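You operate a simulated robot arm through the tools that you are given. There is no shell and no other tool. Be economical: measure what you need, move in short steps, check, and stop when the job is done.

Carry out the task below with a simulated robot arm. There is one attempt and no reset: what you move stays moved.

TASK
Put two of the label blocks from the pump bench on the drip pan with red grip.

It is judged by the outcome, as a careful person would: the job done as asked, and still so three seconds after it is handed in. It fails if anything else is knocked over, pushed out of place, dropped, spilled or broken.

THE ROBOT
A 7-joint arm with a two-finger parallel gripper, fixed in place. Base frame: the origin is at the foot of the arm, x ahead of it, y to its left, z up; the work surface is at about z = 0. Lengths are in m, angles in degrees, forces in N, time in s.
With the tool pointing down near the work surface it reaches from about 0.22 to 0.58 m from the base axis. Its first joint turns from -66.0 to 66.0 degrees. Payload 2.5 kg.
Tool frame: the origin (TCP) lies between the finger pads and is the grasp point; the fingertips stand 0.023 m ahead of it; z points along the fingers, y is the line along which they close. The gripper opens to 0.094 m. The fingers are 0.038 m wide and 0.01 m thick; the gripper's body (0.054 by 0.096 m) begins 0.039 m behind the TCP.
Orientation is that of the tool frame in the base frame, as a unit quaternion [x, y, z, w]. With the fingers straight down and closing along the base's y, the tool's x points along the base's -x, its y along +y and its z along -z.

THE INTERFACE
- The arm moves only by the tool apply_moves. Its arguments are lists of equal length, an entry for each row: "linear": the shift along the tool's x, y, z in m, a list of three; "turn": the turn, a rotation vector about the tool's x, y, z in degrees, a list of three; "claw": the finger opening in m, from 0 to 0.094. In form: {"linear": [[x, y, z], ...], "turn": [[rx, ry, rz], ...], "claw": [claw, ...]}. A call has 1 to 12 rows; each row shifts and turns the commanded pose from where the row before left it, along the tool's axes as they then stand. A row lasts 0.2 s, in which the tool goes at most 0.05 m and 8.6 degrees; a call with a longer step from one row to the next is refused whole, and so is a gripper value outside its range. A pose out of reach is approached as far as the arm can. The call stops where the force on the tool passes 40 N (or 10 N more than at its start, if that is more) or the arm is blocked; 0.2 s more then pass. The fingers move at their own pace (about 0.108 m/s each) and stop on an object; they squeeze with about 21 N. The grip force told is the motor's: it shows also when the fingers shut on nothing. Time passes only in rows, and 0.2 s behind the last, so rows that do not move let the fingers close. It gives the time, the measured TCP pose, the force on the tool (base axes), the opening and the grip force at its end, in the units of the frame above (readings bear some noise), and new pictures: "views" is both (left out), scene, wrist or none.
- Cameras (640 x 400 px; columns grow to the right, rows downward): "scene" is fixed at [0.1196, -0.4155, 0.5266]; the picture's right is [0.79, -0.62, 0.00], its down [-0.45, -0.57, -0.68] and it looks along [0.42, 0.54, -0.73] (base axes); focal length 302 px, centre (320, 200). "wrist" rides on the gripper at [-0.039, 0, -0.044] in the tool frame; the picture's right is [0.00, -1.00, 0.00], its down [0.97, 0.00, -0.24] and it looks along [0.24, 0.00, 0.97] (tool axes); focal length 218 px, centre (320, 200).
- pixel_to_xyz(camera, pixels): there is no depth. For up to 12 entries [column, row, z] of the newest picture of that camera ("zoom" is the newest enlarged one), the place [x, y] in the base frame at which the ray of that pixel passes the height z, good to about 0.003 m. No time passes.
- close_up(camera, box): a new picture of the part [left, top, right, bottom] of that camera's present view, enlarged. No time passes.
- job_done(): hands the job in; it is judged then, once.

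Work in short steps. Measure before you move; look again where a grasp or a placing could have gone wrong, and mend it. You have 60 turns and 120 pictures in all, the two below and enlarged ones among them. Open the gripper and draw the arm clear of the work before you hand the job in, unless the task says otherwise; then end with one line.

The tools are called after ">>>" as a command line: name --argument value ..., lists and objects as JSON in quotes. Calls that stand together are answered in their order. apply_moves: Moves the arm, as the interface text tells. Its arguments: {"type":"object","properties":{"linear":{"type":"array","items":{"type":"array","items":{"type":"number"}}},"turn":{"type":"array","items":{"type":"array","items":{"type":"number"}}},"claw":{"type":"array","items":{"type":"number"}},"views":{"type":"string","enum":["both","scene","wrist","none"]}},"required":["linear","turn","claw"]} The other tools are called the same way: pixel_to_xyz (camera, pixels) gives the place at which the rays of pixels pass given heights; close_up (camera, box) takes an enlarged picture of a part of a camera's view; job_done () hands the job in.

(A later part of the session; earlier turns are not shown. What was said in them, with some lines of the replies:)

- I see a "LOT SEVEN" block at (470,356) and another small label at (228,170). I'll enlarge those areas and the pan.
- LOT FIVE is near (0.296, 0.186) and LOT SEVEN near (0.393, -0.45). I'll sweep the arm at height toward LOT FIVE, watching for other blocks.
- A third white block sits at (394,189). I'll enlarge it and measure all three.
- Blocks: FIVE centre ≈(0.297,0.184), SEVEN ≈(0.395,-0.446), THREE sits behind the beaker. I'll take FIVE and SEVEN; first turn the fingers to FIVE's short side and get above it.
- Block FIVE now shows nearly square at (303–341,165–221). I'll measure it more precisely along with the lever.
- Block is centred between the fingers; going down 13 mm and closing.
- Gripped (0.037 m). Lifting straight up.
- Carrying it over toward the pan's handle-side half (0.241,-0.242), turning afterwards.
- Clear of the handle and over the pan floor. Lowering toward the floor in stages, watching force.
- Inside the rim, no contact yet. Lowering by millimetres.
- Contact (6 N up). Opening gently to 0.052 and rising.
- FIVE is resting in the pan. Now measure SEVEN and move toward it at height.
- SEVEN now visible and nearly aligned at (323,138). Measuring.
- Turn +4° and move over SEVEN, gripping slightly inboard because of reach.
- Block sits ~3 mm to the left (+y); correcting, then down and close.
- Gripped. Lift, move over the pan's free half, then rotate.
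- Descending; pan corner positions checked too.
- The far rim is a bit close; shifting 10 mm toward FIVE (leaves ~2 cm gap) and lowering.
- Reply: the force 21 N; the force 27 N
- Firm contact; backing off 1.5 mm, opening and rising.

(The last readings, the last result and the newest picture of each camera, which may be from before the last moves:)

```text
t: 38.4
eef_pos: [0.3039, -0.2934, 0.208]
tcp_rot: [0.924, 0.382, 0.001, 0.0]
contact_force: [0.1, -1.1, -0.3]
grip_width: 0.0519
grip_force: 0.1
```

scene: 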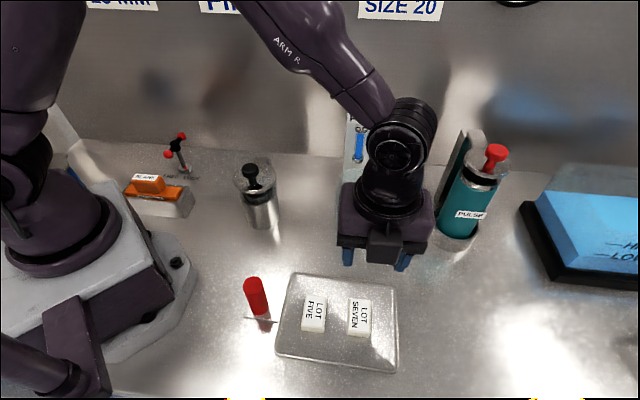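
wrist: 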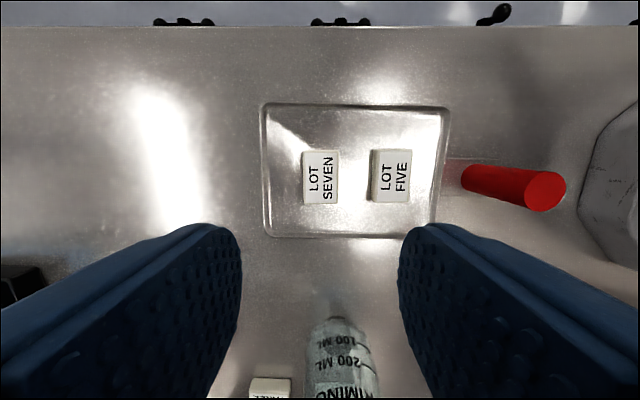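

Both blocks lie flat in the pan. Raising the arm clear and letting things settle.

>>> apply_moves --linear '[[0, 0, -0.04], [0, 0, -0.04], [0, 0, -0.03], [0, 0, 0]]' --turn '[[0, 0, 0], [0, 0, 0], [0, 0, 0], [0, 0, 0]]' --claw '[0.094, 0.094, 0.094, 0.094]' --views "scene"

```text
t: 39.4
eef_pos: [0.303, -0.2931, 0.3181]
tcp_rot: [0.924, 0.383, 0.0, 0.0]
contact_force: [-0.2, 0.9, 0.6]
grip_width: 0.0942
grip_force: 0.0
```

scene: 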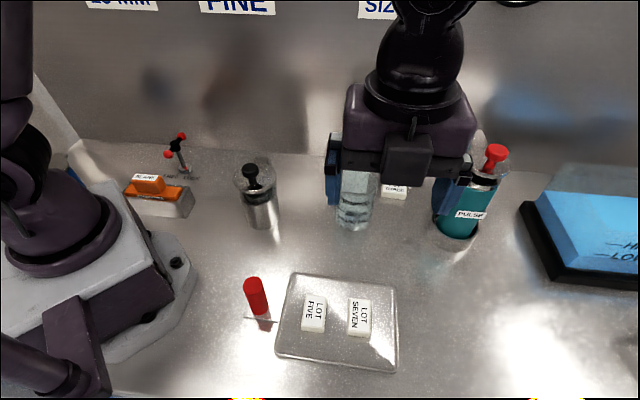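

>>> job_done

```text
The job is handed in.
```

I put the LOT FIVE and LOT SEVEN label blocks flat on the red-grip drip pan. In the last picture everything else was where it started, and the arm was drawn clear with the gripper open.
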